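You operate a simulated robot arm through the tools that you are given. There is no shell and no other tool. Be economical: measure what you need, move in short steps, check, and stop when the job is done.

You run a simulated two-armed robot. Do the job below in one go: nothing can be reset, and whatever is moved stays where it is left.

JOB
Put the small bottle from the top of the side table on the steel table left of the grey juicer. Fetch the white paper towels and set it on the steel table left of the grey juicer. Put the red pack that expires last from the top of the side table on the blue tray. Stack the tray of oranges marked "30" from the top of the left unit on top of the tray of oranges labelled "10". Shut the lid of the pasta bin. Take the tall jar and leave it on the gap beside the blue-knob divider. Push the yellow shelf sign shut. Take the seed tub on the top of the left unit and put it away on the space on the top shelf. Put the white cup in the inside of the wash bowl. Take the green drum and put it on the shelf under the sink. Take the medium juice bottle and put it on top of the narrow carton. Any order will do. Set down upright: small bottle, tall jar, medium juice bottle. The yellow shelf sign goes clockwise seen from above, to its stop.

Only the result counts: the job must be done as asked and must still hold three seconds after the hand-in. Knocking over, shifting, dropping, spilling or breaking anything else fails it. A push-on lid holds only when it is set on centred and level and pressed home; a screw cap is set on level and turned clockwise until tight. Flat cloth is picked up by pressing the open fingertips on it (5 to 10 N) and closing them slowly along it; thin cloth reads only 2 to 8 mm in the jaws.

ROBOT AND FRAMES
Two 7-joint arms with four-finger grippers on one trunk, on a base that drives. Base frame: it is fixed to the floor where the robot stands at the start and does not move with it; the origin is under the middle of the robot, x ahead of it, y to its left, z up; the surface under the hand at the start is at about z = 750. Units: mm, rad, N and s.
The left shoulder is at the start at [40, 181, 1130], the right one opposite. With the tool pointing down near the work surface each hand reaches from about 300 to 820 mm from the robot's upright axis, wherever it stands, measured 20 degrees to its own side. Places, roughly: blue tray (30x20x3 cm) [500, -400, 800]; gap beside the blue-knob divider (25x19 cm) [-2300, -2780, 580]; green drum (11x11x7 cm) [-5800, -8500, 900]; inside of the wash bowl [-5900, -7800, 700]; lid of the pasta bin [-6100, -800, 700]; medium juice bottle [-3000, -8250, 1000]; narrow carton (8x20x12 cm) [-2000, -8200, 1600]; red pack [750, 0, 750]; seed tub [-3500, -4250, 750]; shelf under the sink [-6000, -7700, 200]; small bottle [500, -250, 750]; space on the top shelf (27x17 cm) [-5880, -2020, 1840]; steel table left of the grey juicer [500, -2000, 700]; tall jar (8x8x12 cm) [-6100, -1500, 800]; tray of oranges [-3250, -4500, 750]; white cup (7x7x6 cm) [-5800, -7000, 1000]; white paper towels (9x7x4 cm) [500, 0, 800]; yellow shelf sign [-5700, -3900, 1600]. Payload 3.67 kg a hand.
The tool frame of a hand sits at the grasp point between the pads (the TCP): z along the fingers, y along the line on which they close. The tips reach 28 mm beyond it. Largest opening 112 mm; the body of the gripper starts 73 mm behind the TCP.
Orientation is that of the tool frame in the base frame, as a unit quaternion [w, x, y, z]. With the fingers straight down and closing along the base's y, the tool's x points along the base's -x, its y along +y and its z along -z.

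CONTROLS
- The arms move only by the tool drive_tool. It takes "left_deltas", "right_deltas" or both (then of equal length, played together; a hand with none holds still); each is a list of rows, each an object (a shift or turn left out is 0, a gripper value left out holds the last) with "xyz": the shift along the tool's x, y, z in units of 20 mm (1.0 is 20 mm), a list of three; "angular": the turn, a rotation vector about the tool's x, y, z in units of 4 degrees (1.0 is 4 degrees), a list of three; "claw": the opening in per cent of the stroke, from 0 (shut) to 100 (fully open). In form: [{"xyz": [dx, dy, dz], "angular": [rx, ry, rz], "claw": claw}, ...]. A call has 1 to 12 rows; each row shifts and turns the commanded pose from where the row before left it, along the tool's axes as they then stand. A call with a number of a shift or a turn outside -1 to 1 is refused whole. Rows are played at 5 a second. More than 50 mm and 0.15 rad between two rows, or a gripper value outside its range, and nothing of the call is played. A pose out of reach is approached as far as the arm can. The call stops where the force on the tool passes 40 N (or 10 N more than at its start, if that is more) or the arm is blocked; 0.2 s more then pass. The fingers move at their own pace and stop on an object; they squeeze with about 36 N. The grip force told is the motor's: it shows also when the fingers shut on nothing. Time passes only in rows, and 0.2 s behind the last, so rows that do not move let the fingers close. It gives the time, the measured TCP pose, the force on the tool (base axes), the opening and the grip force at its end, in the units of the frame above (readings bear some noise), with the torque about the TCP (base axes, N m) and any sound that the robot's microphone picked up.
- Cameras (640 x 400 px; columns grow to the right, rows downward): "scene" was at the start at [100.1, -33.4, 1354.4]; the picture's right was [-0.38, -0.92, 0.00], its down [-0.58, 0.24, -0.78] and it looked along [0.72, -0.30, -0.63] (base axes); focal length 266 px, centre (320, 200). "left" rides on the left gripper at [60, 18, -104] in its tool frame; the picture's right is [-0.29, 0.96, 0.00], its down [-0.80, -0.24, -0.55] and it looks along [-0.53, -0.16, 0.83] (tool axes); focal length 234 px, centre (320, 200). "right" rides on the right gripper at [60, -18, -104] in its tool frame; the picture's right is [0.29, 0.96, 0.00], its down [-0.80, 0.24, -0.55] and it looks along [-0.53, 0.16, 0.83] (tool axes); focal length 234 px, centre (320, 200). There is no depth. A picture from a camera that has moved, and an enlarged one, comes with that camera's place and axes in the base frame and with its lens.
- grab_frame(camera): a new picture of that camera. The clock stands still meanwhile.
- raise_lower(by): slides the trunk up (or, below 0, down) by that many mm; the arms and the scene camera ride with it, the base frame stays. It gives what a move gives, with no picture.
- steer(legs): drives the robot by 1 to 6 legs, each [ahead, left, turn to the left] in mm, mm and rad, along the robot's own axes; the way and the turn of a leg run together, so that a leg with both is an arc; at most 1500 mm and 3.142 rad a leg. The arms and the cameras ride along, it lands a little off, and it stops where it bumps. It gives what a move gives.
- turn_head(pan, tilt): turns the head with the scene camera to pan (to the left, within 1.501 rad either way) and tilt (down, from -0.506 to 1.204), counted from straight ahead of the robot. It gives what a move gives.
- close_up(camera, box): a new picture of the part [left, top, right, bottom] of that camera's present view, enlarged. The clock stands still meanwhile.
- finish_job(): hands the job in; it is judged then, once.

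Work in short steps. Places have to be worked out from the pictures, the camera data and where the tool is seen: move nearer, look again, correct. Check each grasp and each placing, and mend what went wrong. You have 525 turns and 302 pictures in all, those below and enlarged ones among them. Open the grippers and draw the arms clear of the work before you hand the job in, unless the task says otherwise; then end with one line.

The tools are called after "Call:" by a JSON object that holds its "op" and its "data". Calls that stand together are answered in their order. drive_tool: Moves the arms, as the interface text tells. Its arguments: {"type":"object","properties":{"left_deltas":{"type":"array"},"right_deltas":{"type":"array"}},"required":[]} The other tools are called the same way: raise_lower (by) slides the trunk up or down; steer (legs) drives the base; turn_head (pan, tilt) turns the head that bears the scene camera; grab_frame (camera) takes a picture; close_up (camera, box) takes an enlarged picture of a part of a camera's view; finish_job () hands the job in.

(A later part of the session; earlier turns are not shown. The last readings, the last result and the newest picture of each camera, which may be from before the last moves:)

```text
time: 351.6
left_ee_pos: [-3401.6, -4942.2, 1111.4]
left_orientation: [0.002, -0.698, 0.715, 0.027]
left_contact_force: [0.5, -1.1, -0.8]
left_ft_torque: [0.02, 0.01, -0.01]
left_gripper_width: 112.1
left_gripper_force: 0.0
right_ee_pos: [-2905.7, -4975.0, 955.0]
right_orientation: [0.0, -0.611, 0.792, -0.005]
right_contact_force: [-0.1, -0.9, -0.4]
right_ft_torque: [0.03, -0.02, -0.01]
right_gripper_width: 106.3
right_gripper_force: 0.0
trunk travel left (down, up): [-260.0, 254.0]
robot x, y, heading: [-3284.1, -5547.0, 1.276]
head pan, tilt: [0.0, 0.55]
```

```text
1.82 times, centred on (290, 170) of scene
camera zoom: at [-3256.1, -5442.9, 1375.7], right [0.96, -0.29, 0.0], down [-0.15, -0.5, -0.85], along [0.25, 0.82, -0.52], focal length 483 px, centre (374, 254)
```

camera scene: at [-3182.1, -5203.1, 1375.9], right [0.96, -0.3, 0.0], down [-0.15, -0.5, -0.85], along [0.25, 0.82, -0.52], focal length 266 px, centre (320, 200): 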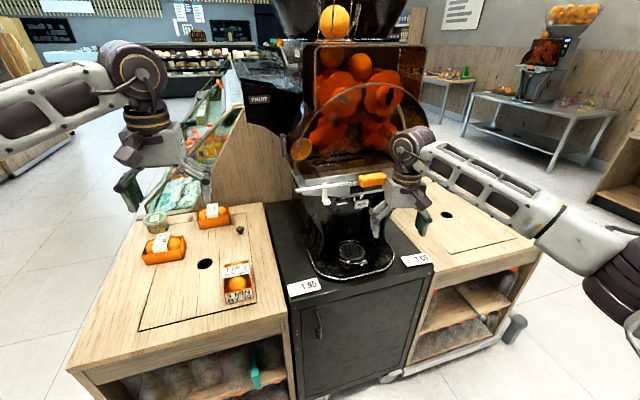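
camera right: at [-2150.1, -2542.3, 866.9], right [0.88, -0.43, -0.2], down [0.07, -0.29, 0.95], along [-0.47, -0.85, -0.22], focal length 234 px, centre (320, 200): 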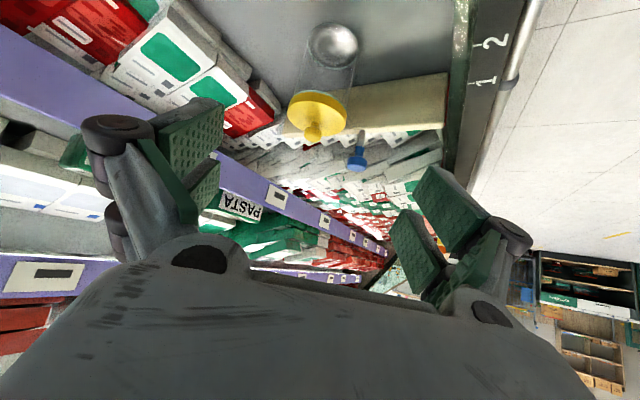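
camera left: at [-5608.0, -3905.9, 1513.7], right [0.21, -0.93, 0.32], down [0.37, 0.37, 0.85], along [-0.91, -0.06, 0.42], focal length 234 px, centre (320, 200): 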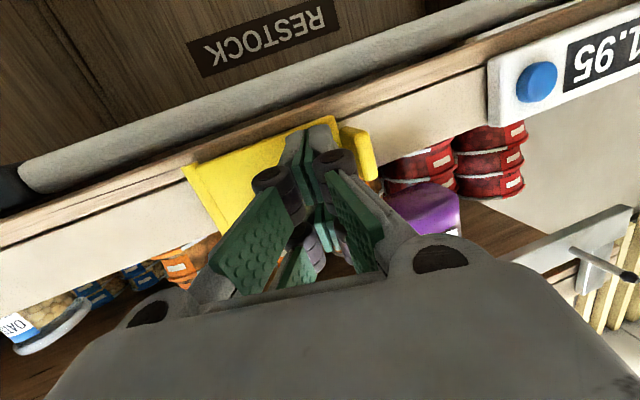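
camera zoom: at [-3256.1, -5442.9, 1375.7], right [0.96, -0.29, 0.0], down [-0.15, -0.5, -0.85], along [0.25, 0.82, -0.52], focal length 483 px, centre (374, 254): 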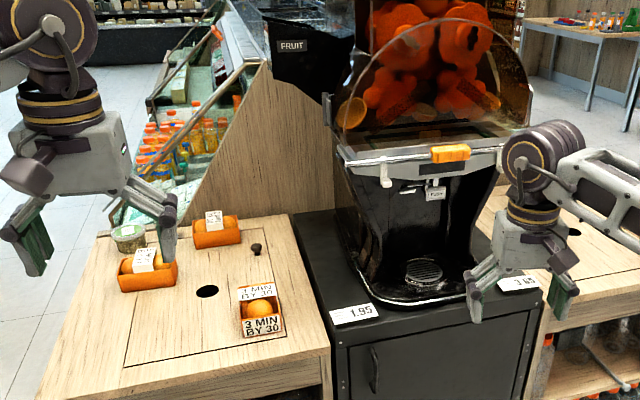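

Nothing appears displaced. The left unit's top carries three small orange trays and the seed tub. I shift left, straighten to face north, and zoom in on the labels.

Call:
{"op": "steer", "data": {"legs": [[0, 200, 0.295]]}}

Call:
{"op": "turn_head", "data": {"pan": 0.05, "tilt": 0.6}}

Call:
{"op": "grab_frame", "data": {"camera": "scene"}}

Call:
{"op": "close_up", "data": {"camera": "scene", "box": [220, 100, 400, 220]}}

```text
time: 353.2
left_ee_pos: [-3769.8, -4972.5, 1111.7]
left_orientation: [0.001, 0.797, -0.603, -0.026]
left_contact_force: [-1.1, 0.0, -0.5]
left_ft_torque: [0.0, -0.05, -0.02]
left_gripper_width: 112.1
left_gripper_force: 0.1
right_ee_pos: [-3286.6, -4860.6, 954.1]
right_orientation: [-0.002, 0.722, -0.692, 0.006]
right_contact_force: [-0.8, 0.3, 0.5]
right_ft_torque: [-0.01, 0.0, 0.02]
right_gripper_width: 106.4
right_gripper_force: 0.0
trunk travel left (down, up): [-260.0, 254.0]
robot x, y, heading: [-3480.7, -5519.2, 1.583]
head pan, tilt: [0.0, 0.55]
```

```text
time: 353.8
left_ee_pos: [-3770.3, -4973.3, 1111.4]
left_orientation: [0.001, 0.797, -0.603, -0.026]
left_contact_force: [-1.2, 0.3, 0.2]
left_ft_torque: [0.04, -0.01, -0.02]
left_gripper_width: 111.9
left_gripper_force: 0.1
right_ee_pos: [-3287.2, -4859.6, 953.8]
right_orientation: [-0.002, 0.722, -0.692, 0.005]
right_contact_force: [0.0, 0.6, 0.4]
right_ft_torque: [0.01, -0.01, 0.02]
right_gripper_width: 106.5
right_gripper_force: 0.1
trunk travel left (down, up): [-260.0, 254.0]
robot x, y, heading: [-3483.8, -5519.9, 1.577]
head pan, tilt: [0.051, 0.6]
```

```text
174 pictures are left
camera scene: at [-3488.5, -5411.3, 1371.2], right [1.0, 0.06, 0.0], down [0.03, -0.56, -0.83], along [-0.05, 0.82, -0.56], focal length 266 px, centre (320, 200)
```

scene: 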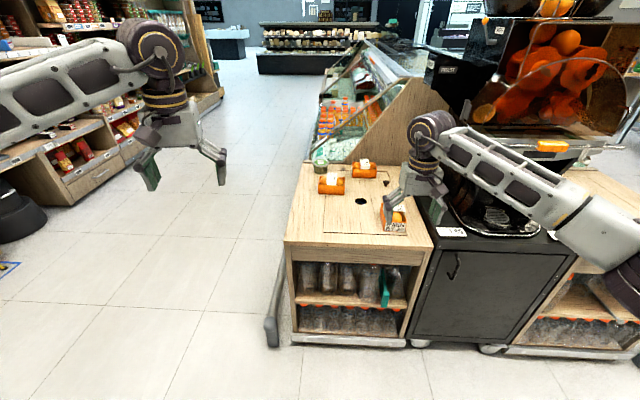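

```text
3.33 times, centred on (310, 160) of scene
camera zoom: at [-3488.5, -5411.3, 1371.2], right [1.0, 0.06, 0.0], down [0.03, -0.56, -0.83], along [-0.05, 0.82, -0.56], focal length 886 px, centre (353, 333)
```

zoom: 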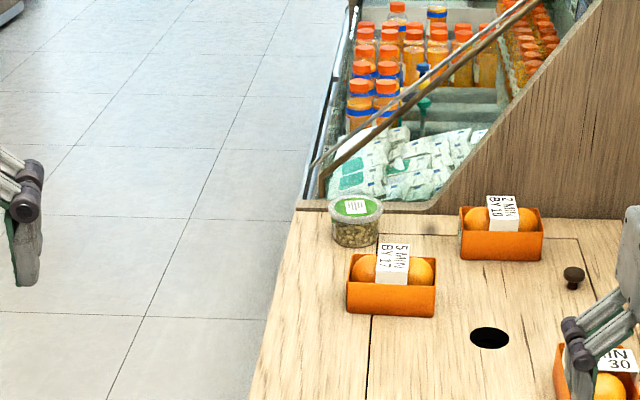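

Trays: "BY 17", "BY 10" and "BY 30" (nearest right). I draw the right arm back, then approach so the left hand can take the "30" tray at about (−3259, −4656).

Call:
{"op": "drive_tool", "data": {"right_deltas": [{"xyz": [1, -0.1, 0]}, {"xyz": [1, -0.1, 0]}, {"xyz": [1, -0.1, 0]}, {"xyz": [1, -0.1, 0]}, {"xyz": [1, -0.1, 0]}, {"xyz": [1, -0.1, 0]}, {"xyz": [1, -0.1, 0]}, {"xyz": [1, -0.1, 0]}, {"xyz": [1, -0.1, 0]}, {"xyz": [1, -0.1, 0]}, {"xyz": [1, -0.1, 0]}, {"xyz": [1, -0.1, 0]}]}}

Call:
{"op": "close_up", "data": {"camera": "scene", "box": [300, 140, 440, 240]}}

```text
time: 356.4
left_ee_pos: [-3769.1, -4973.4, 1112.8]
left_orientation: [0.002, 0.798, -0.603, -0.027]
left_contact_force: [-1.1, -0.3, -0.3]
left_ft_torque: [0.02, 0.0, 0.02]
left_gripper_width: 112.0
left_gripper_force: 0.0
right_ee_pos: [-3252.8, -5098.6, 955.5]
right_orientation: [-0.001, 0.722, -0.692, 0.004]
right_contact_force: [-0.4, -0.1, 0.2]
right_ft_torque: [-0.01, 0.01, 0.0]
right_gripper_width: 106.2
right_gripper_force: 0.0
trunk travel left (down, up): [-260.0, 254.0]
robot x, y, heading: [-3484.7, -5520.0, 1.581]
head pan, tilt: [0.051, 0.6]
```

```text
4.00 times, centred on (370, 190) of scene
camera zoom: at [-3487.5, -5412.0, 1371.3], right [1.0, 0.06, 0.0], down [0.03, -0.56, -0.83], along [-0.05, 0.82, -0.56], focal length 1063 px, centre (120, 240)
```

zoom: 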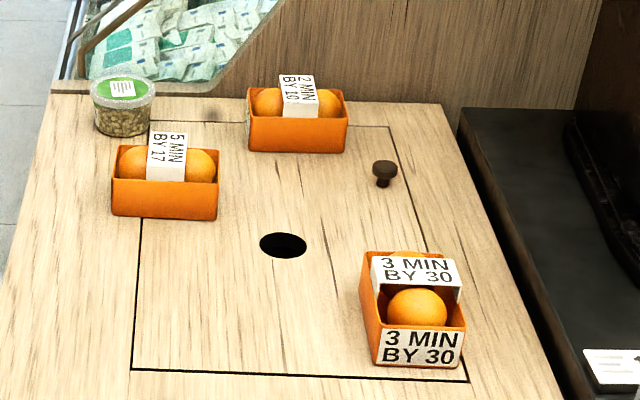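

Clear labels now. I drive 340 mm ahead and 85 mm right, and bring the left hand over the "30" tray.

Call:
{"op": "steer", "data": {"legs": [[340, -85, -0.01]]}}

Call:
{"op": "grab_frame", "data": {"camera": "scene"}}

```text
time: 358.7
left_ee_pos: [-3684.1, -4630.4, 1110.9]
left_orientation: [0.002, 0.795, -0.606, -0.027]
left_contact_force: [0.3, 1.3, 0.2]
left_ft_torque: [-0.03, 0.01, 0.01]
left_gripper_width: 112.1
left_gripper_force: 0.1
right_ee_pos: [-3166.7, -4758.9, 954.1]
right_orientation: [0.0, 0.72, -0.694, 0.005]
right_contact_force: [0.0, 0.6, 0.3]
right_ft_torque: [0.02, -0.01, -0.01]
right_gripper_width: 106.3
right_gripper_force: 0.1
trunk travel left (down, up): [-260.0, 254.0]
robot x, y, heading: [-3401.5, -5181.6, 1.568]
head pan, tilt: [0.051, 0.6]
```

```text
171 pictures are left
camera scene: at [-3404.5, -5071.0, 1371.1], right [1.0, 0.05, 0.0], down [0.03, -0.56, -0.82], along [-0.04, 0.82, -0.57], focal length 266 px, centre (320, 200)
```

scene: 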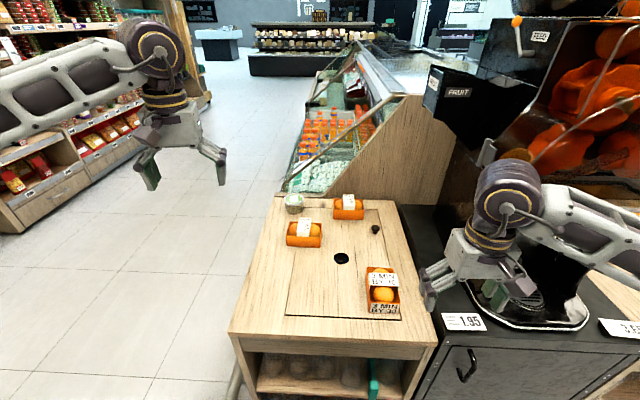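

The tray triangulates to about (−3240, −4552, 710). I level and straighten the left tool and move it over.

Call:
{"op": "drive_tool", "data": {"left_deltas": [{"angular": [0.51, 0.585, 0]}, {"angular": [0, 0, 0.96]}, {"angular": [0, 0, 0.96]}, {"angular": [0, 0, 0.96]}, {"angular": [0, 0, 0.96]}, {"xyz": [0, -1, 0]}, {"xyz": [0, -1, 0]}, {"xyz": [0, -1, 0]}, {"xyz": [0, -1, 0]}, {"xyz": [0, -1, 0]}, {"xyz": [0, -1, 0]}, {"xyz": [0, -1, 0]}]}}

Call:
{"op": "drive_tool", "data": {"left_deltas": [{"xyz": [-0.3, -1, 0.7]}, {"xyz": [-0.3, -1, 0.7]}, {"xyz": [-0.3, -1, 0.7]}, {"xyz": [-0.3, -1, 0.7]}, {"xyz": [-0.3, -1, 0.7]}, {"xyz": [-0.3, -1, 0.7]}, {"xyz": [-0.3, -1, 0.7]}, {"xyz": [-0.3, -1, 0.7]}, {"xyz": [-0.3, -1, 0.7]}, {"xyz": [-0.3, -1, 0.7]}, {"xyz": [-0.3, -1, 0.7]}]}}

Call:
{"op": "grab_frame", "data": {"camera": "left"}}

```text
time: 361.3
left_ee_pos: [-3542.6, -4631.8, 1112.0]
left_orientation: [0.0, 0.707, -0.707, -0.001]
left_contact_force: [-0.2, 0.0, -0.2]
left_ft_torque: [-0.01, 0.04, -0.03]
left_gripper_width: 112.1
left_gripper_force: 0.0
right_ee_pos: [-3165.9, -4760.1, 954.4]
right_orientation: [-0.001, 0.72, -0.694, 0.004]
right_contact_force: [-0.4, -0.4, 0.1]
right_ft_torque: [-0.01, -0.01, 0.0]
right_gripper_width: 106.5
right_gripper_force: 0.0
trunk travel left (down, up): [-260.0, 254.0]
robot x, y, heading: [-3400.4, -5181.0, 1.573]
head pan, tilt: [0.051, 0.6]
```

```text
time: 363.7
left_ee_pos: [-3321.3, -4564.0, 958.4]
left_orientation: [0.001, 0.708, -0.707, 0.0]
left_contact_force: [0.0, -0.5, 0.6]
left_ft_torque: [-0.05, 0.02, 0.03]
left_gripper_width: 111.9
left_gripper_force: 0.1
right_ee_pos: [-3167.1, -4760.0, 953.8]
right_orientation: [-0.001, 0.719, -0.695, 0.004]
right_contact_force: [-0.2, -0.2, 0.7]
right_ft_torque: [-0.01, 0.02, -0.01]
right_gripper_width: 106.5
right_gripper_force: 0.0
trunk travel left (down, up): [-260.0, 254.0]
robot x, y, heading: [-3400.5, -5178.4, 1.571]
head pan, tilt: [0.051, 0.6]
```

```text
170 pictures are left
camera left: at [-3341.4, -4624.9, 1063.2], right [-0.96, 0.29, 0.0], down [0.24, 0.8, 0.55], along [0.16, 0.53, -0.83], focal length 234 px, centre (320, 200)
```

left: 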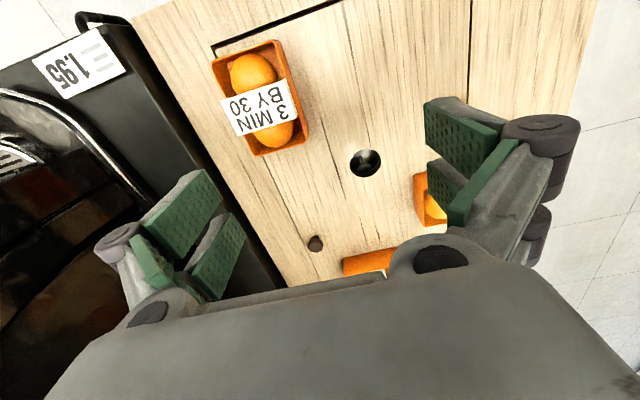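

Box is aligned with the axes: about 86 wide × 118 long, centred near (−3254, −4585). I centre above it and lower to 890.

Call:
{"op": "drive_tool", "data": {"left_deltas": [{"xyz": [0.26, -0.84, 0.85]}, {"xyz": [0.26, -0.84, 0.85]}, {"xyz": [0.26, -0.84, 0.85]}, {"xyz": [0.26, -0.84, 0.85]}]}}

Call:
{"op": "grab_frame", "data": {"camera": "left"}}

```text
time: 364.7
left_ee_pos: [-3255.6, -4585.6, 893.1]
left_orientation: [-0.001, 0.708, -0.706, 0.001]
left_contact_force: [-1.0, -0.8, -0.3]
left_ft_torque: [-0.03, 0.03, 0.0]
left_gripper_width: 111.9
left_gripper_force: 0.1
right_ee_pos: [-3168.1, -4759.7, 954.3]
right_orientation: [0.0, 0.72, -0.694, 0.005]
right_contact_force: [0.0, -0.1, 0.1]
right_ft_torque: [0.02, 0.0, -0.04]
right_gripper_width: 106.3
right_gripper_force: 0.1
trunk travel left (down, up): [-260.0, 254.0]
robot x, y, heading: [-3401.9, -5178.6, 1.573]
head pan, tilt: [0.051, 0.6]
```

```text
169 pictures are left
camera left: at [-3274.2, -4645.6, 996.7], right [-0.96, 0.29, 0.0], down [0.24, 0.8, 0.55], along [0.16, 0.53, -0.83], focal length 234 px, centre (320, 200)
```

left: 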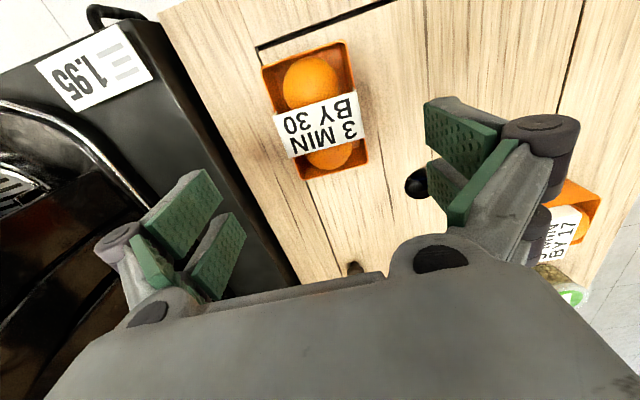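

Rim at z≈745, centre (−3255, −4583). I lower to TCP z≈745.

Call:
{"op": "drive_tool", "data": {"left_deltas": [{"xyz": [-0.1, 0, 1]}, {"xyz": [0, 0, 1]}, {"xyz": [0, 0, 1]}, {"xyz": [0, 0, 1]}, {"xyz": [0, 0, 1]}, {"xyz": [0, 0, 1]}, {"xyz": [0, 0, 1]}, {"xyz": [0, 0, 0.4]}]}}

Call:
{"op": "grab_frame", "data": {"camera": "left"}}

```text
time: 366.5
left_ee_pos: [-3255.8, -4585.0, 742.4]
left_orientation: [-0.001, 0.707, -0.707, 0.001]
left_contact_force: [0.3, -0.6, 0.1]
left_ft_torque: [-0.01, -0.05, -0.01]
left_gripper_width: 111.9
left_gripper_force: 0.0
right_ee_pos: [-3167.2, -4760.2, 955.0]
right_orientation: [-0.001, 0.719, -0.695, 0.005]
right_contact_force: [-0.8, 0.4, 0.0]
right_ft_torque: [-0.02, 0.01, -0.02]
right_gripper_width: 106.4
right_gripper_force: 0.0
trunk travel left (down, up): [-260.0, 254.0]
robot x, y, heading: [-3401.7, -5184.0, 1.571]
head pan, tilt: [0.051, 0.6]
```

```text
168 pictures are left
camera left: at [-3275.1, -4644.2, 847.4], right [-0.96, 0.29, 0.0], down [0.24, 0.8, 0.55], along [0.16, 0.53, -0.83], focal length 234 px, centre (320, 200)
```

left: 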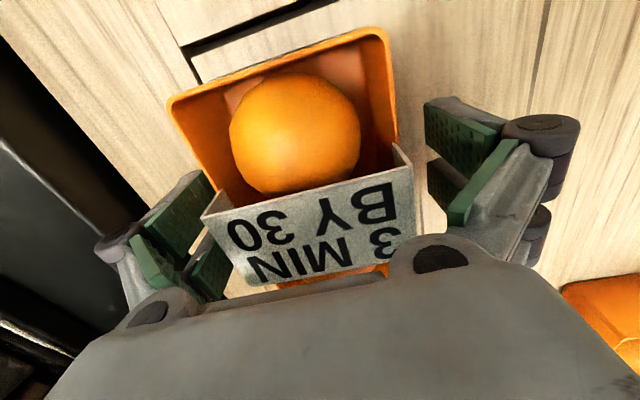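

The box sits slightly toward +x between the fingers; I shift 6 mm, lower a little, and close.

Call:
{"op": "drive_tool", "data": {"left_deltas": [{"xyz": [0, -0.3, 0.2]}, {"xyz": [0, 0, 0.2]}, {"claw": 0}, {"claw": 0}, {"claw": 0}]}}

Call:
{"op": "grab_frame", "data": {"camera": "left"}}

```text
time: 367.7
left_ee_pos: [-3250.7, -4582.0, 736.9]
left_orientation: [0.001, -0.707, 0.707, 0.001]
left_contact_force: [-1.7, 3.2, 11.7]
left_ft_torque: [-0.36, 0.17, -0.12]
left_gripper_width: 82.3
left_gripper_force: 35.6
right_ee_pos: [-3167.2, -4760.7, 956.3]
right_orientation: [0.0, 0.719, -0.695, 0.004]
right_contact_force: [0.3, 0.4, 0.6]
right_ft_torque: [-0.01, 0.02, 0.0]
right_gripper_width: 106.5
right_gripper_force: 0.1
trunk travel left (down, up): [-260.0, 254.0]
robot x, y, heading: [-3405.0, -5177.5, 1.57]
head pan, tilt: [0.051, 0.6]
```

```text
167 pictures are left
camera left: at [-3269.1, -4643.4, 841.1], right [-0.96, 0.29, 0.0], down [0.24, 0.8, 0.56], along [0.16, 0.53, -0.83], focal length 234 px, centre (320, 200)
```

left: 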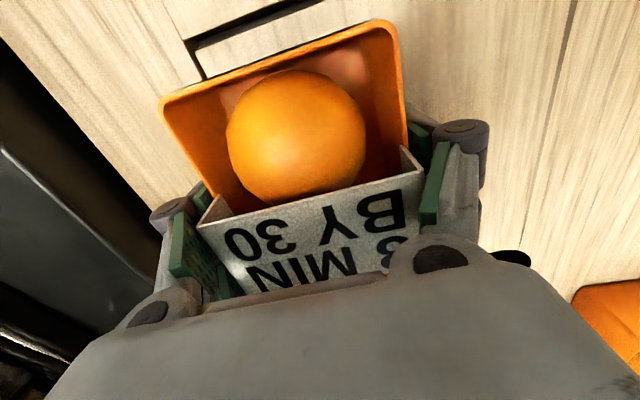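

Gripped at 82 mm with tips just on the counter (z≈709). I lift.

Call:
{"op": "drive_tool", "data": {"left_deltas": [{"xyz": [0, 0, -0.3]}, {"xyz": [0, 0, -0.8]}, {"xyz": [0, 0, -1]}, {"xyz": [0, 0, -1]}, {"xyz": [0, 0, -1]}, {"xyz": [0, 0, -1]}, {"xyz": [0, 0, -1]}, {"xyz": [0, 0, -1]}, {"xyz": [0, 0, -1]}, {"xyz": [0, 0, -1]}]}}

Call:
{"op": "grab_frame", "data": {"camera": "left"}}

```text
time: 369.9
left_ee_pos: [-3250.7, -4585.2, 916.1]
left_orientation: [-0.001, 0.707, -0.707, 0.001]
left_contact_force: [-0.6, 0.5, -1.6]
left_ft_torque: [0.02, -0.01, -0.01]
left_gripper_width: 79.7
left_gripper_force: 36.3
right_ee_pos: [-3168.1, -4761.3, 953.9]
right_orientation: [-0.001, 0.719, -0.695, 0.003]
right_contact_force: [0.5, 0.4, -0.5]
right_ft_torque: [0.01, -0.02, -0.03]
right_gripper_width: 106.8
right_gripper_force: 0.2
trunk travel left (down, up): [-260.0, 254.0]
robot x, y, heading: [-3400.4, -5180.9, 1.568]
head pan, tilt: [0.051, 0.6]
```

```text
166 pictures are left
camera left: at [-3269.0, -4644.7, 1021.5], right [-0.96, 0.29, 0.0], down [0.24, 0.8, 0.55], along [0.16, 0.53, -0.83], focal length 234 px, centre (320, 200)
```

left: 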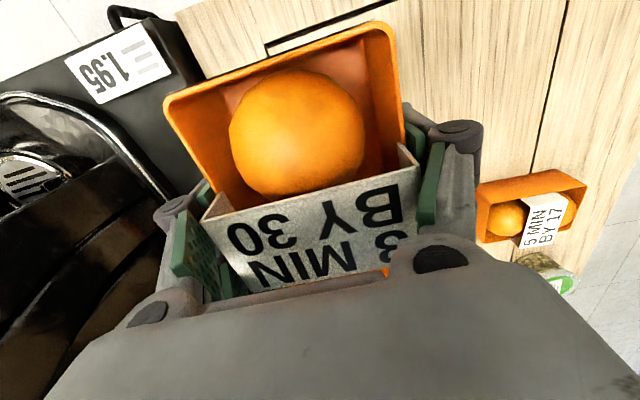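

Held. Now I drive around to the unit's west side to face east.

Call:
{"op": "steer", "data": {"legs": [[-450, 0, 0], [0, 950, 0], [1330, 0, 0], [0, 0, -1.57]]}}

Call:
{"op": "grab_frame", "data": {"camera": "scene"}}

```text
time: 388.2
left_ee_pos: [-3766.7, -4427.4, 915.5]
left_orientation: [0.001, 0.005, 1.0, -0.001]
left_contact_force: [0.4, 1.1, -1.7]
left_ft_torque: [0.01, -0.01, 0.01]
left_gripper_width: 79.9
left_gripper_force: 36.5
right_ee_pos: [-3944.5, -4509.0, 954.6]
right_orientation: [-0.003, -0.013, 1.0, -0.004]
right_contact_force: [-0.3, 0.3, 0.8]
right_ft_torque: [-0.02, -0.01, -0.01]
right_gripper_width: 106.5
right_gripper_force: 0.0
trunk travel left (down, up): [-260.0, 254.0]
robot x, y, heading: [-4362.3, -4271.5, -0.008]
head pan, tilt: [0.051, 0.6]
```

```text
165 pictures are left
camera scene: at [-4252.2, -4269.5, 1371.2], right [0.04, -1.0, 0.0], down [-0.56, -0.02, -0.82], along [0.82, 0.03, -0.57], focal length 266 px, centre (320, 200)
```

scene: 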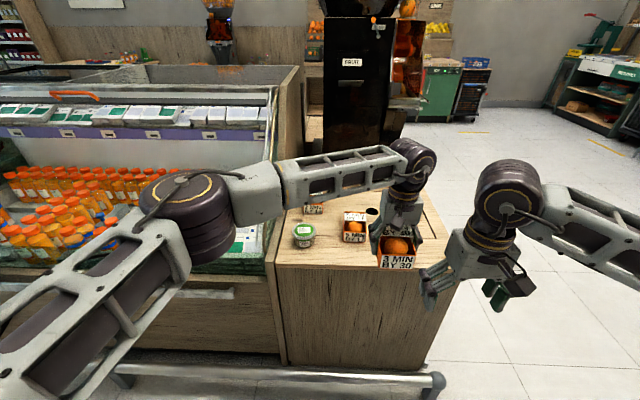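

I sidestep 180 mm right and drive 200 mm ahead for reaching the "10" tray at about (−3390, −4215).

Call:
{"op": "steer", "data": {"legs": [[0, -180, 0], [200, 0, 0.008]]}}

Call:
{"op": "drive_tool", "data": {"left_deltas": [{"xyz": [0, 0.5, -1]}, {"xyz": [0, 0.5, -1]}, {"xyz": [0, 1, 0]}, {"xyz": [0, 1, 0]}, {"xyz": [0, 1, 0]}, {"xyz": [0, 1, 0]}, {"xyz": [0, 1, 0]}, {"xyz": [0, 1, 0]}, {"xyz": [0, 1, 0]}, {"xyz": [0, 1, 0]}]}}

Call:
{"op": "grab_frame", "data": {"camera": "scene"}}

Call:
{"op": "grab_frame", "data": {"camera": "left"}}

```text
time: 391.0
left_ee_pos: [-3567.1, -4603.7, 915.7]
left_orientation: [-0.001, -0.003, 1.0, -0.001]
left_contact_force: [-0.1, 0.5, -2.3]
left_ft_torque: [-0.01, 0.02, -0.01]
left_gripper_width: 79.7
left_gripper_force: 35.9
right_ee_pos: [-3740.7, -4687.8, 953.8]
right_orientation: [-0.003, -0.02, 1.0, -0.003]
right_contact_force: [1.7, 0.3, 0.2]
right_ft_torque: [0.0, 0.01, 0.0]
right_gripper_width: 106.3
right_gripper_force: 0.0
trunk travel left (down, up): [-260.0, 254.0]
robot x, y, heading: [-4162.8, -4453.3, 0.004]
head pan, tilt: [0.051, 0.6]
```

```text
time: 393.2
left_ee_pos: [-3568.4, -4422.3, 955.7]
left_orientation: [0.0, -0.003, 1.0, -0.001]
left_contact_force: [-0.6, -0.5, -2.2]
left_ft_torque: [0.01, 0.01, -0.01]
left_gripper_width: 79.6
left_gripper_force: 36.1
right_ee_pos: [-3742.1, -4687.6, 955.4]
right_orientation: [-0.003, -0.02, 1.0, -0.004]
right_contact_force: [0.0, -0.3, 0.2]
right_ft_torque: [0.01, -0.01, -0.03]
right_gripper_width: 106.3
right_gripper_force: 0.1
trunk travel left (down, up): [-260.0, 254.0]
robot x, y, heading: [-4163.5, -4454.1, 0.003]
head pan, tilt: [0.051, 0.6]
```

```text
164 pictures are left
camera scene: at [-4053.1, -4450.8, 1371.2], right [0.05, -1.0, 0.0], down [-0.56, -0.03, -0.82], along [0.82, 0.04, -0.57], focal length 266 px, centre (320, 200)
```

scene: 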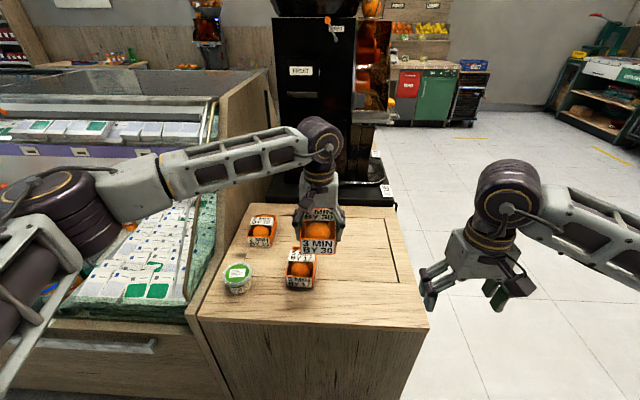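

```text
163 pictures are left
camera left: at [-3628.4, -4403.9, 1060.8], right [0.28, 0.96, 0.0], down [0.8, -0.23, 0.55], along [0.53, -0.16, -0.83], focal length 234 px, centre (320, 200)
```

left: 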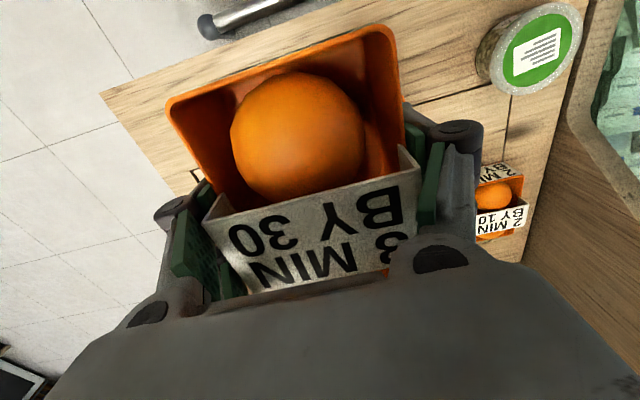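

Call:
{"op": "close_up", "data": {"camera": "scene", "box": [200, 190, 360, 310]}}

```text
3.33 times, centred on (280, 250) of scene
camera zoom: at [-4053.1, -4450.8, 1371.2], right [0.05, -1.0, 0.0], down [-0.56, -0.03, -0.82], along [0.82, 0.04, -0.57], focal length 886 px, centre (453, 33)
```

zoom: 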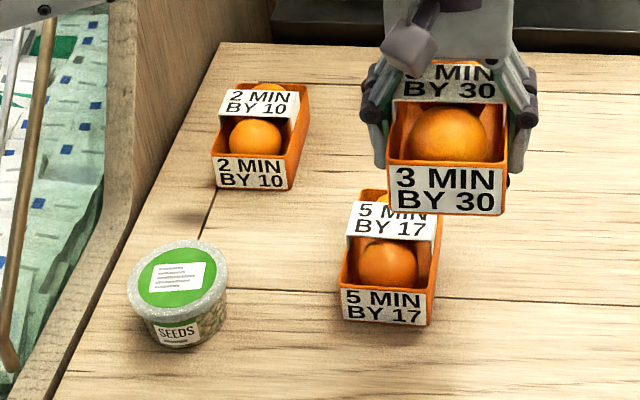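

The "10" tray is centred at about (−3333, −4209), bottom z 709, aligned with the axes. I move the carried tray over it at a safe height.

Call:
{"op": "drive_tool", "data": {"left_deltas": [{"xyz": [-0.98, 0.89, 0]}, {"xyz": [-0.98, 0.89, 0]}, {"xyz": [-0.98, 0.89, 0]}, {"xyz": [-0.98, 0.89, 0]}, {"xyz": [-0.98, 0.89, 0]}, {"xyz": [-0.98, 0.89, 0]}, {"xyz": [-0.98, 0.89, 0]}, {"xyz": [-0.98, 0.89, 0]}, {"xyz": [-0.98, 0.89, 0]}, {"xyz": [-0.98, 0.89, 0]}, {"xyz": [-0.98, 0.89, 0]}, {"xyz": [-0.98, 0.89, 0]}]}}

Call:
{"op": "grab_frame", "data": {"camera": "scene"}}

Call:
{"op": "grab_frame", "data": {"camera": "left"}}

```text
time: 395.8
left_ee_pos: [-3370.9, -4219.7, 960.3]
left_orientation: [-0.001, -0.002, 1.0, 0.0]
left_contact_force: [-0.6, -0.1, -2.6]
left_ft_torque: [0.03, 0.01, -0.04]
left_gripper_width: 79.7
left_gripper_force: 36.3
left hand out of reach, approached as far as the arm can: row 11, 12
right_ee_pos: [-3742.1, -4687.0, 954.2]
right_orientation: [-0.002, -0.02, 1.0, -0.004]
right_contact_force: [-0.1, 0.3, 0.0]
right_ft_torque: [0.03, -0.01, 0.03]
right_gripper_width: 106.6
right_gripper_force: 0.1
trunk travel left (down, up): [-260.0, 254.0]
robot x, y, heading: [-4160.8, -4453.9, 0.009]
head pan, tilt: [0.051, 0.6]
```

```text
161 pictures are left
camera scene: at [-4052.9, -4452.2, 1371.1], right [0.05, -1.0, 0.0], down [-0.56, -0.03, -0.82], along [0.82, 0.05, -0.57], focal length 266 px, centre (320, 200)
```

scene: 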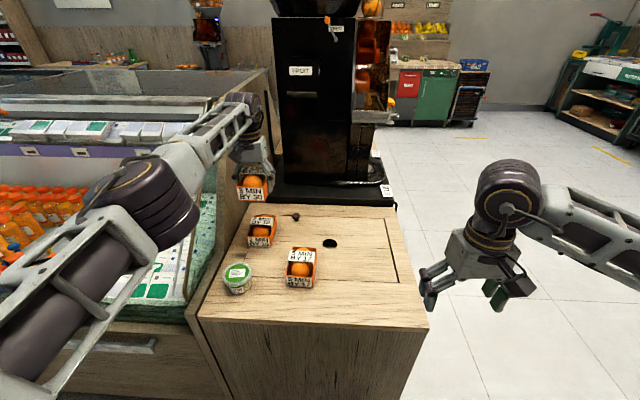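

```text
160 pictures are left
camera left: at [-3431.3, -4200.6, 1064.7], right [0.28, 0.96, 0.0], down [0.8, -0.24, 0.55], along [0.53, -0.16, -0.83], focal length 234 px, centre (320, 200)
```

left: 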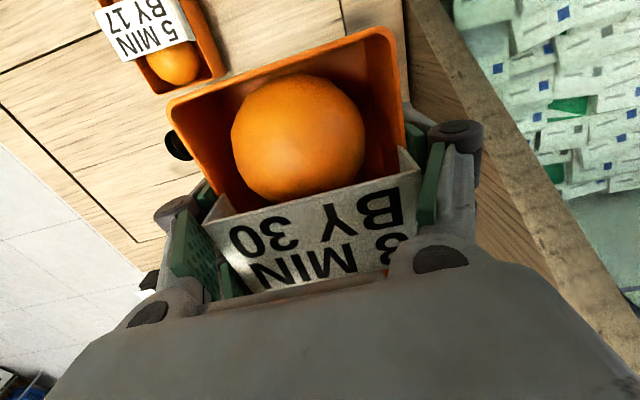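

Just short of reach. I nudge the base 70 mm ahead.

Call:
{"op": "steer", "data": {"legs": [[70, 0, -0.008]]}}

Call:
{"op": "close_up", "data": {"camera": "scene", "box": [200, 150, 360, 310]}}

```text
time: 396.8
left_ee_pos: [-3301.2, -4223.6, 958.8]
left_orientation: [-0.001, 0.001, 1.0, -0.001]
left_contact_force: [-0.1, 0.3, -2.8]
left_ft_torque: [0.02, 0.0, -0.02]
left_gripper_width: 79.9
left_gripper_force: 35.9
right_ee_pos: [-3675.8, -4688.8, 954.5]
right_orientation: [-0.004, -0.016, 1.0, -0.003]
right_contact_force: [-0.1, 0.0, -0.4]
right_ft_torque: [-0.01, 0.06, 0.02]
right_gripper_width: 106.7
right_gripper_force: 0.1
trunk travel left (down, up): [-260.0, 254.0]
robot x, y, heading: [-4092.8, -4458.1, 0.001]
head pan, tilt: [0.051, 0.6]
```

```text
2.50 times, centred on (280, 230) of scene
camera zoom: at [-3984.1, -4452.4, 1371.0], right [0.05, -1.0, 0.0], down [-0.57, -0.03, -0.82], along [0.82, 0.04, -0.57], focal length 664 px, centre (420, 125)
```

zoom: 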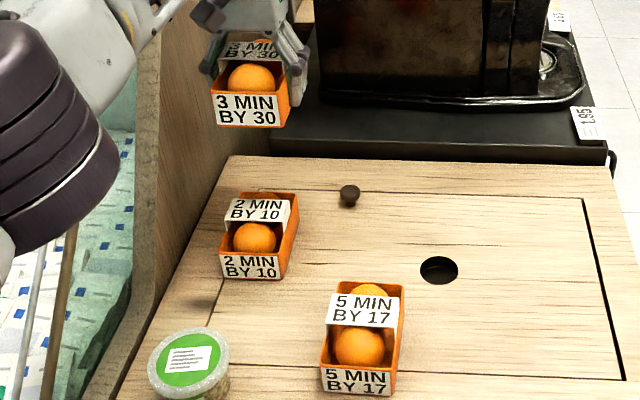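

Same-camera comparison gives the "10" tray centre at (−3336, −4202). I move over it and lower to z≈830.

Call:
{"op": "drive_tool", "data": {"left_deltas": [{"xyz": [0.88, 0.55, 0]}, {"xyz": [0.87, 0.55, 0]}, {"xyz": [0, 0, 1]}, {"xyz": [0, 0, 1]}, {"xyz": [0, 0, 1]}, {"xyz": [0, 0, 1]}, {"xyz": [0, 0, 1]}, {"xyz": [0, 0, 1]}, {"xyz": [0, 0, 0.4]}]}}

Call:
{"op": "close_up", "data": {"camera": "scene", "box": [200, 150, 360, 310]}}

Call:
{"op": "grab_frame", "data": {"camera": "left"}}

```text
time: 398.8
left_ee_pos: [-3337.3, -4201.6, 829.3]
left_orientation: [-0.001, 0.001, 1.0, -0.001]
left_contact_force: [-0.2, 0.1, -1.4]
left_ft_torque: [0.01, -0.02, 0.01]
left_gripper_width: 79.7
left_gripper_force: 35.8
right_ee_pos: [-3676.5, -4689.6, 955.2]
right_orientation: [-0.003, -0.016, 1.0, -0.004]
right_contact_force: [-0.4, -0.4, -0.9]
right_ft_torque: [0.02, -0.01, 0.01]
right_gripper_width: 106.3
right_gripper_force: 0.0
trunk travel left (down, up): [-260.0, 254.0]
robot x, y, heading: [-4094.7, -4458.1, -0.004]
head pan, tilt: [0.051, 0.6]
```

```text
2.50 times, centred on (280, 230) of scene
camera zoom: at [-3985.8, -4452.4, 1371.2], right [0.05, -1.0, 0.0], down [-0.56, -0.03, -0.82], along [0.82, 0.04, -0.57], focal length 664 px, centre (420, 125)
```

zoom: 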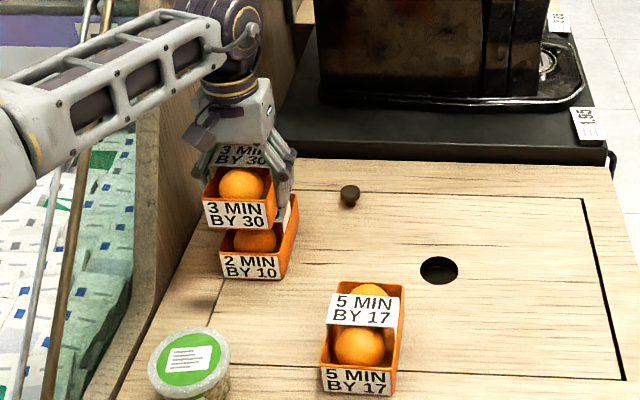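

```text
157 pictures are left
camera left: at [-3397.8, -4183.1, 935.7], right [0.29, 0.96, 0.0], down [0.8, -0.24, 0.55], along [0.53, -0.16, -0.83], focal length 234 px, centre (320, 200)
```

left: 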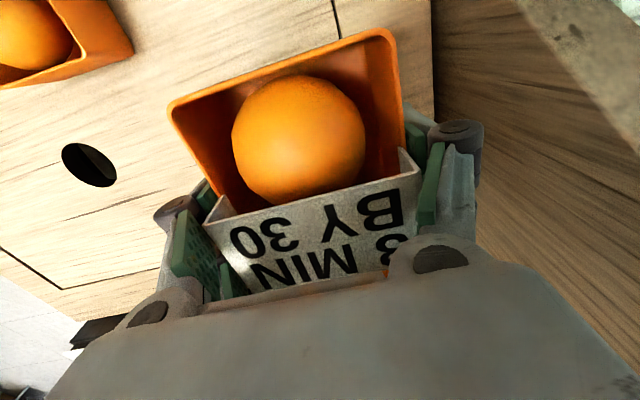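

Well aligned. I lower slowly until contact.

Call:
{"op": "drive_tool", "data": {"left_deltas": [{"xyz": [0, 0, 0.8]}, {"xyz": [0, 0, 0.5]}, {"xyz": [0, 0, 0.2]}, {"xyz": [0, 0, 0.2]}, {"xyz": [0, 0, 0.2]}, {"xyz": [0, 0, 0.2]}, {"xyz": [0, 0, 0.2]}, {"xyz": [0, 0, 0.2]}, {"xyz": [0, 0, 0.2]}]}}

Call:
{"op": "close_up", "data": {"camera": "scene", "box": [220, 170, 340, 280]}}

```text
time: 399.8
left_ee_pos: [-3335.1, -4201.6, 809.0]
left_orientation: [0.005, 0.001, 1.0, -0.002]
left_contact_force: [-6.1, 0.2, 18.6]
left_ft_torque: [0.72, 0.56, 0.21]
left_gripper_width: 80.0
left_gripper_force: 35.8
right_ee_pos: [-3677.2, -4690.9, 955.1]
right_orientation: [-0.002, -0.017, 1.0, -0.004]
right_contact_force: [-0.2, -0.2, 0.6]
right_ft_torque: [0.0, 0.05, 0.01]
right_gripper_width: 106.2
right_gripper_force: 0.2
trunk travel left (down, up): [-260.0, 254.0]
robot x, y, heading: [-4096.3, -4456.2, 0.002]
head pan, tilt: [0.051, 0.6]
stopped in row 4 (left hand): the force on the tool passed its limit at 43 N (the readings are from after the stop); the commanded pose is now the measured one
```

```text
3.64 times, centred on (280, 225) of scene
camera zoom: at [-3987.6, -4452.8, 1371.3], right [0.05, -1.0, 0.0], down [-0.56, -0.03, -0.83], along [0.82, 0.04, -0.56], focal length 966 px, centre (466, 109)
```

zoom: 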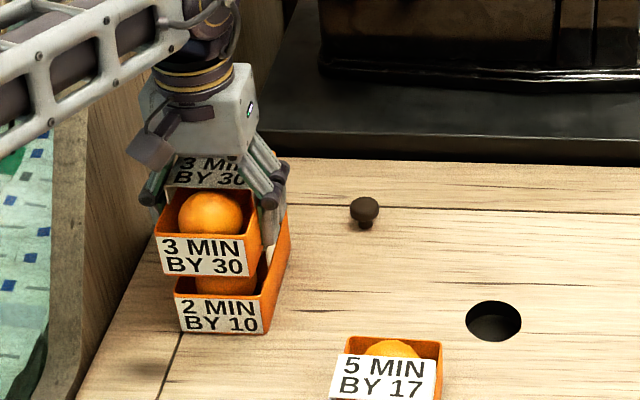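

Contact at 809: the tray rests on the lower tray's centre board. I ease and open the fingers carefully.

Call:
{"op": "drive_tool", "data": {"left_deltas": [{"xyz": [0, 0, -0.05]}, {"claw": 76}, {"claw": 76}, {"claw": 82}, {"claw": 82}]}}

Call:
{"op": "close_up", "data": {"camera": "scene", "box": [220, 170, 340, 280]}}

Call:
{"op": "grab_frame", "data": {"camera": "left"}}

```text
time: 401.0
left_ee_pos: [-3335.1, -4201.1, 805.7]
left_orientation: [0.004, 0.0, 1.0, -0.001]
left_contact_force: [-0.4, -0.7, 0.1]
left_ft_torque: [0.01, 0.03, 0.01]
left_gripper_width: 91.9
left_gripper_force: 0.2
right_ee_pos: [-3676.7, -4688.9, 953.9]
right_orientation: [-0.003, -0.016, 1.0, -0.004]
right_contact_force: [-0.4, -0.8, -0.4]
right_ft_torque: [-0.02, 0.0, -0.01]
right_gripper_width: 106.5
right_gripper_force: 0.0
trunk travel left (down, up): [-260.0, 254.0]
robot x, y, heading: [-4097.5, -4456.6, -0.001]
head pan, tilt: [0.051, 0.6]
```

```text
3.64 times, centred on (280, 225) of scene
camera zoom: at [-3986.0, -4452.3, 1371.2], right [0.05, -1.0, 0.0], down [-0.56, -0.03, -0.82], along [0.82, 0.04, -0.57], focal length 966 px, centre (466, 109)
```

zoom: 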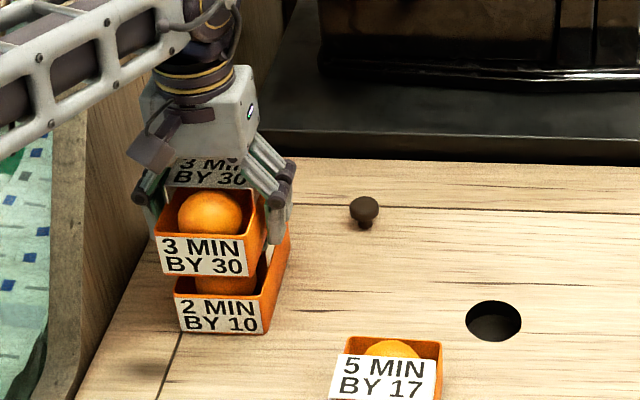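

```text
154 pictures are left
camera left: at [-3396.4, -4183.1, 911.2], right [0.29, 0.96, 0.0], down [0.79, -0.24, 0.56], along [0.54, -0.16, -0.83], focal length 234 px, centre (320, 200)
```

left: 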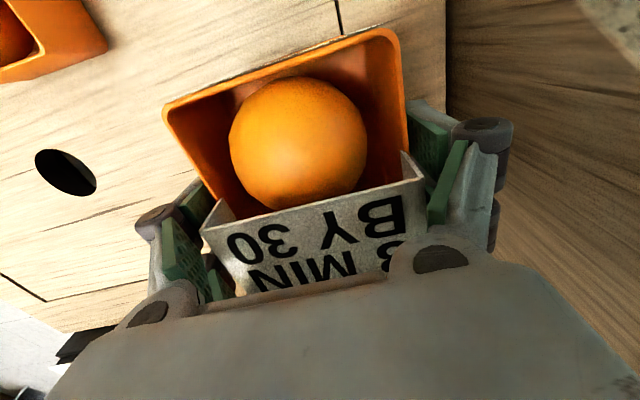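

The tray stays put. I open a little more and rise straight up.

Call:
{"op": "drive_tool", "data": {"left_deltas": [{"claw": 90}, {"xyz": [0, 0, -0.5]}, {"xyz": [0, 0, -1]}, {"xyz": [0, 0, -1]}, {"xyz": [0, 0, -1]}, {"xyz": [0, 0, -1]}, {"xyz": [0, 0, -1]}, {"xyz": [0, 0, -1]}, {"xyz": [0.5, -0.5, -0.5]}, {"xyz": [1, -0.5, 0]}, {"xyz": [1, -0.5, 0]}, {"xyz": [1, -0.5, 0]}]}}

Call:
{"op": "close_up", "data": {"camera": "scene", "box": [200, 160, 360, 310]}}

Call:
{"op": "grab_frame", "data": {"camera": "left"}}

```text
time: 403.6
left_ee_pos: [-3404.9, -4241.0, 947.5]
left_orientation: [0.004, 0.0, 1.0, -0.002]
left_contact_force: [-1.1, 0.0, 0.1]
left_ft_torque: [0.02, -0.03, -0.02]
left_gripper_width: 100.9
left_gripper_force: 0.1
right_ee_pos: [-3677.7, -4689.5, 955.8]
right_orientation: [-0.003, -0.017, 1.0, -0.004]
right_contact_force: [-0.8, -0.6, 0.8]
right_ft_torque: [-0.02, 0.0, 0.04]
right_gripper_width: 106.6
right_gripper_force: 0.1
trunk travel left (down, up): [-260.0, 254.0]
robot x, y, heading: [-4092.8, -4458.0, -0.007]
head pan, tilt: [0.051, 0.6]
```

```text
2.67 times, centred on (280, 235) of scene
camera zoom: at [-3986.5, -4452.1, 1371.2], right [0.05, -1.0, 0.0], down [-0.56, -0.03, -0.83], along [0.82, 0.04, -0.56], focal length 709 px, centre (427, 107)
```

zoom: 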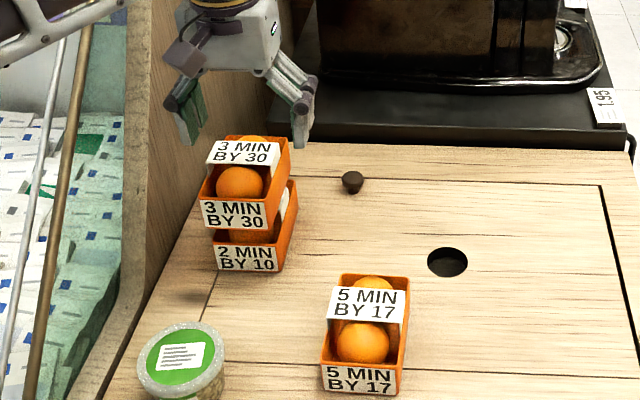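

```text
152 pictures are left
camera left: at [-3467.3, -4222.1, 1051.7], right [0.29, 0.96, 0.0], down [0.79, -0.24, 0.56], along [0.54, -0.16, -0.83], focal length 234 px, centre (320, 200)
```

left: 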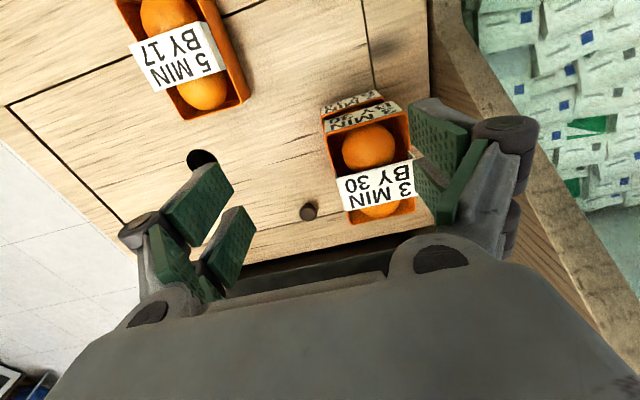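

Stack is stable. Next the seed tub at about (−3558, −4187): I'll take it with the right hand tilted ~25° below horizontal, so it can go on the high shelf upright. I back off, shift left and pitch the right tool.

Call:
{"op": "drive_tool", "data": {"left_deltas": [{"xyz": [1, -0.5, -0.3]}, {"xyz": [1, -0.5, -0.3]}, {"xyz": [1, -0.5, -0.3]}, {"xyz": [1, -0.5, -0.3]}, {"xyz": [1, -0.5, -0.3]}, {"xyz": [1, -0.5, -0.3]}, {"xyz": [1, 0, 0]}, {"xyz": [1, 0, 0]}, {"xyz": [1, 0, 0]}, {"xyz": [1, 0, 0]}]}}

Call:
{"op": "steer", "data": {"legs": [[-220, 0, 0], [0, 310, 0]]}}

Call:
{"op": "drive_tool", "data": {"right_deltas": [{"angular": [0, -1, 0], "xyz": [-0.7, 0, 0], "claw": 90}, {"angular": [0, -1, 0], "xyz": [-0.7, 0, 0]}, {"angular": [0, -1, 0], "xyz": [-0.7, 0, 0.1]}, {"angular": [0, -1, 0], "xyz": [-0.7, 0, 0.2]}, {"angular": [0, -1, 0], "xyz": [-0.7, 0, 0.2]}, {"angular": [0, -1, 0], "xyz": [-0.6, 0, 0.3]}, {"angular": [0, -1, 0], "xyz": [-0.6, 0, 0.3]}, {"angular": [0, -1, 0], "xyz": [-0.5, 0, 0.4]}, {"angular": [0, -1, 0], "xyz": [-0.5, 0, 0.4]}, {"angular": [0, -1, 0], "xyz": [-0.5, 0, 0.5]}, {"angular": [0, -1, 0], "xyz": [-0.4, 0, 0.6]}, {"angular": [0, -1, 0], "xyz": [-0.4, 0, 0.6]}]}}

Call:
{"op": "drive_tool", "data": {"right_deltas": [{"angular": [0, -1, 0]}, {"angular": [0, -1, 0]}, {"angular": [0, -1, 0]}, {"angular": [0, -1, 0]}]}}

Call:
{"op": "grab_frame", "data": {"camera": "scene"}}

```text
time: 405.8
left_ee_pos: [-3606.1, -4300.5, 980.6]
left_orientation: [0.005, 0.001, 1.0, -0.002]
left_contact_force: [-0.2, 0.1, 0.2]
left_ft_torque: [0.02, -0.05, 0.01]
left_gripper_width: 100.5
left_gripper_force: 0.1
right_ee_pos: [-3676.1, -4689.2, 955.7]
right_orientation: [-0.002, -0.017, 1.0, -0.003]
right_contact_force: [-0.5, -0.3, -0.4]
right_ft_torque: [-0.03, -0.02, 0.01]
right_gripper_width: 106.4
right_gripper_force: 0.1
trunk travel left (down, up): [-260.0, 254.0]
robot x, y, heading: [-4092.5, -4459.2, -0.003]
head pan, tilt: [0.051, 0.6]
```

```text
time: 409.2
left_ee_pos: [-3819.0, -3993.6, 981.7]
left_orientation: [0.003, 0.002, 1.0, -0.001]
left_contact_force: [0.0, 0.6, 0.3]
left_ft_torque: [-0.03, 0.0, 0.0]
left_gripper_width: 100.8
left_gripper_force: 0.1
right_ee_pos: [-3890.7, -4382.2, 954.7]
right_orientation: [-0.002, -0.014, 1.0, -0.005]
right_contact_force: [0.1, 0.4, -0.7]
right_ft_torque: [-0.04, 0.02, 0.0]
right_gripper_width: 106.4
right_gripper_force: 0.1
trunk travel left (down, up): [-260.0, 254.0]
robot x, y, heading: [-4312.7, -4145.9, -0.009]
head pan, tilt: [0.051, 0.6]
```

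```text
time: 411.8
left_ee_pos: [-3818.4, -3994.1, 980.7]
left_orientation: [0.004, 0.003, 1.0, -0.001]
left_contact_force: [-0.3, -0.1, 0.2]
left_ft_torque: [-0.01, 0.0, -0.03]
left_gripper_width: 100.6
left_gripper_force: 0.0
right_ee_pos: [-3725.3, -4377.7, 939.2]
right_orientation: [0.405, -0.014, 0.914, 0.002]
right_contact_force: [0.0, -0.7, 0.3]
right_ft_torque: [-0.01, -0.01, -0.01]
right_gripper_width: 100.6
right_gripper_force: 0.0
trunk travel left (down, up): [-260.0, 254.0]
robot x, y, heading: [-4308.2, -4144.7, -0.008]
head pan, tilt: [0.051, 0.6]
```

```text
time: 412.8
left_ee_pos: [-3818.6, -3995.5, 981.9]
left_orientation: [0.004, 0.002, 1.0, -0.001]
left_contact_force: [-0.2, -0.4, -0.7]
left_ft_torque: [-0.01, -0.06, 0.0]
left_gripper_width: 100.5
left_gripper_force: 0.1
right_ee_pos: [-3725.9, -4378.9, 938.2]
right_orientation: [0.497, -0.014, 0.867, 0.004]
right_contact_force: [-0.1, -0.3, -0.6]
right_ft_torque: [0.0, -0.01, -0.01]
right_gripper_width: 100.8
right_gripper_force: 0.0
right hand out of reach, approached as far as the arm can: row 4
trunk travel left (down, up): [-260.0, 254.0]
robot x, y, heading: [-4308.1, -4144.7, -0.01]
head pan, tilt: [0.051, 0.6]
```

```text
151 pictures are left
camera scene: at [-4199.9, -4143.9, 1371.2], right [0.04, -1.0, 0.0], down [-0.56, -0.02, -0.82], along [0.82, 0.04, -0.57], focal length 266 px, centre (320, 200)
```

scene: 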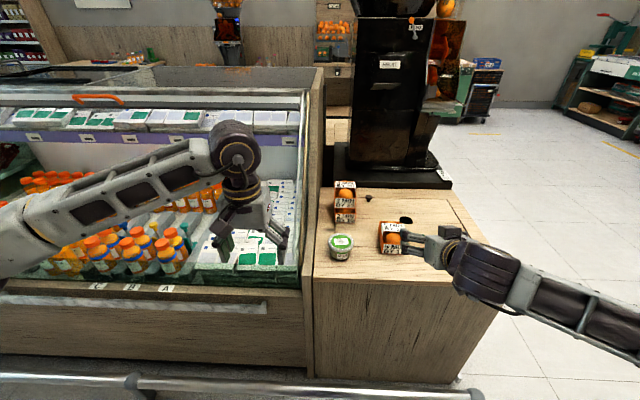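

Call:
{"op": "close_up", "data": {"camera": "scene", "box": [300, 200, 420, 300]}}

Call:
{"op": "grab_frame", "data": {"camera": "right"}}

```text
4.00 times, centred on (360, 250) of scene
camera zoom: at [-4199.9, -4143.9, 1371.2], right [0.04, -1.0, 0.0], down [-0.56, -0.02, -0.82], along [0.82, 0.04, -0.57], focal length 1063 px, centre (160, 0)
```

zoom: 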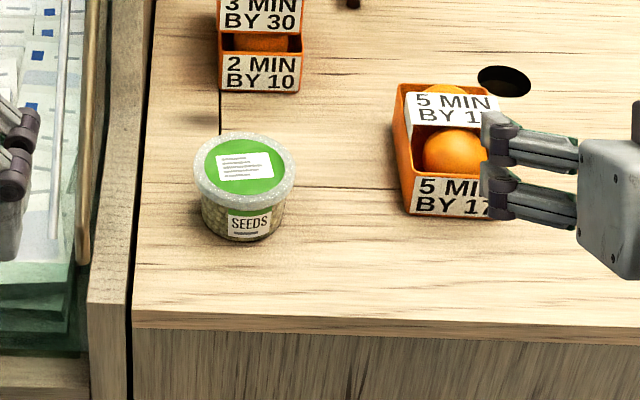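

```text
149 pictures are left
camera right: at [-3846.7, -4399.2, 940.3], right [-0.17, 0.95, -0.26], down [-0.08, 0.25, 0.97], along [0.98, 0.19, 0.04], focal length 234 px, centre (320, 200)
```

right: 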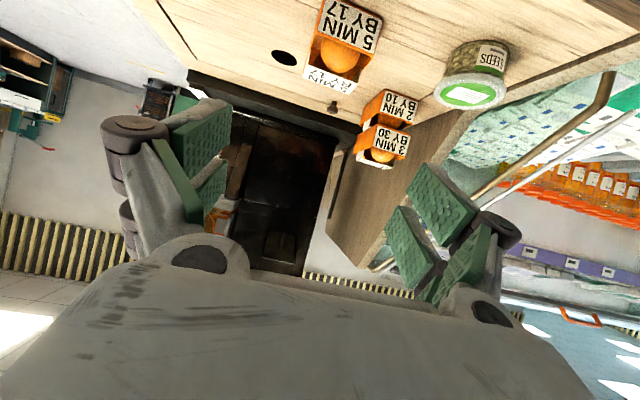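

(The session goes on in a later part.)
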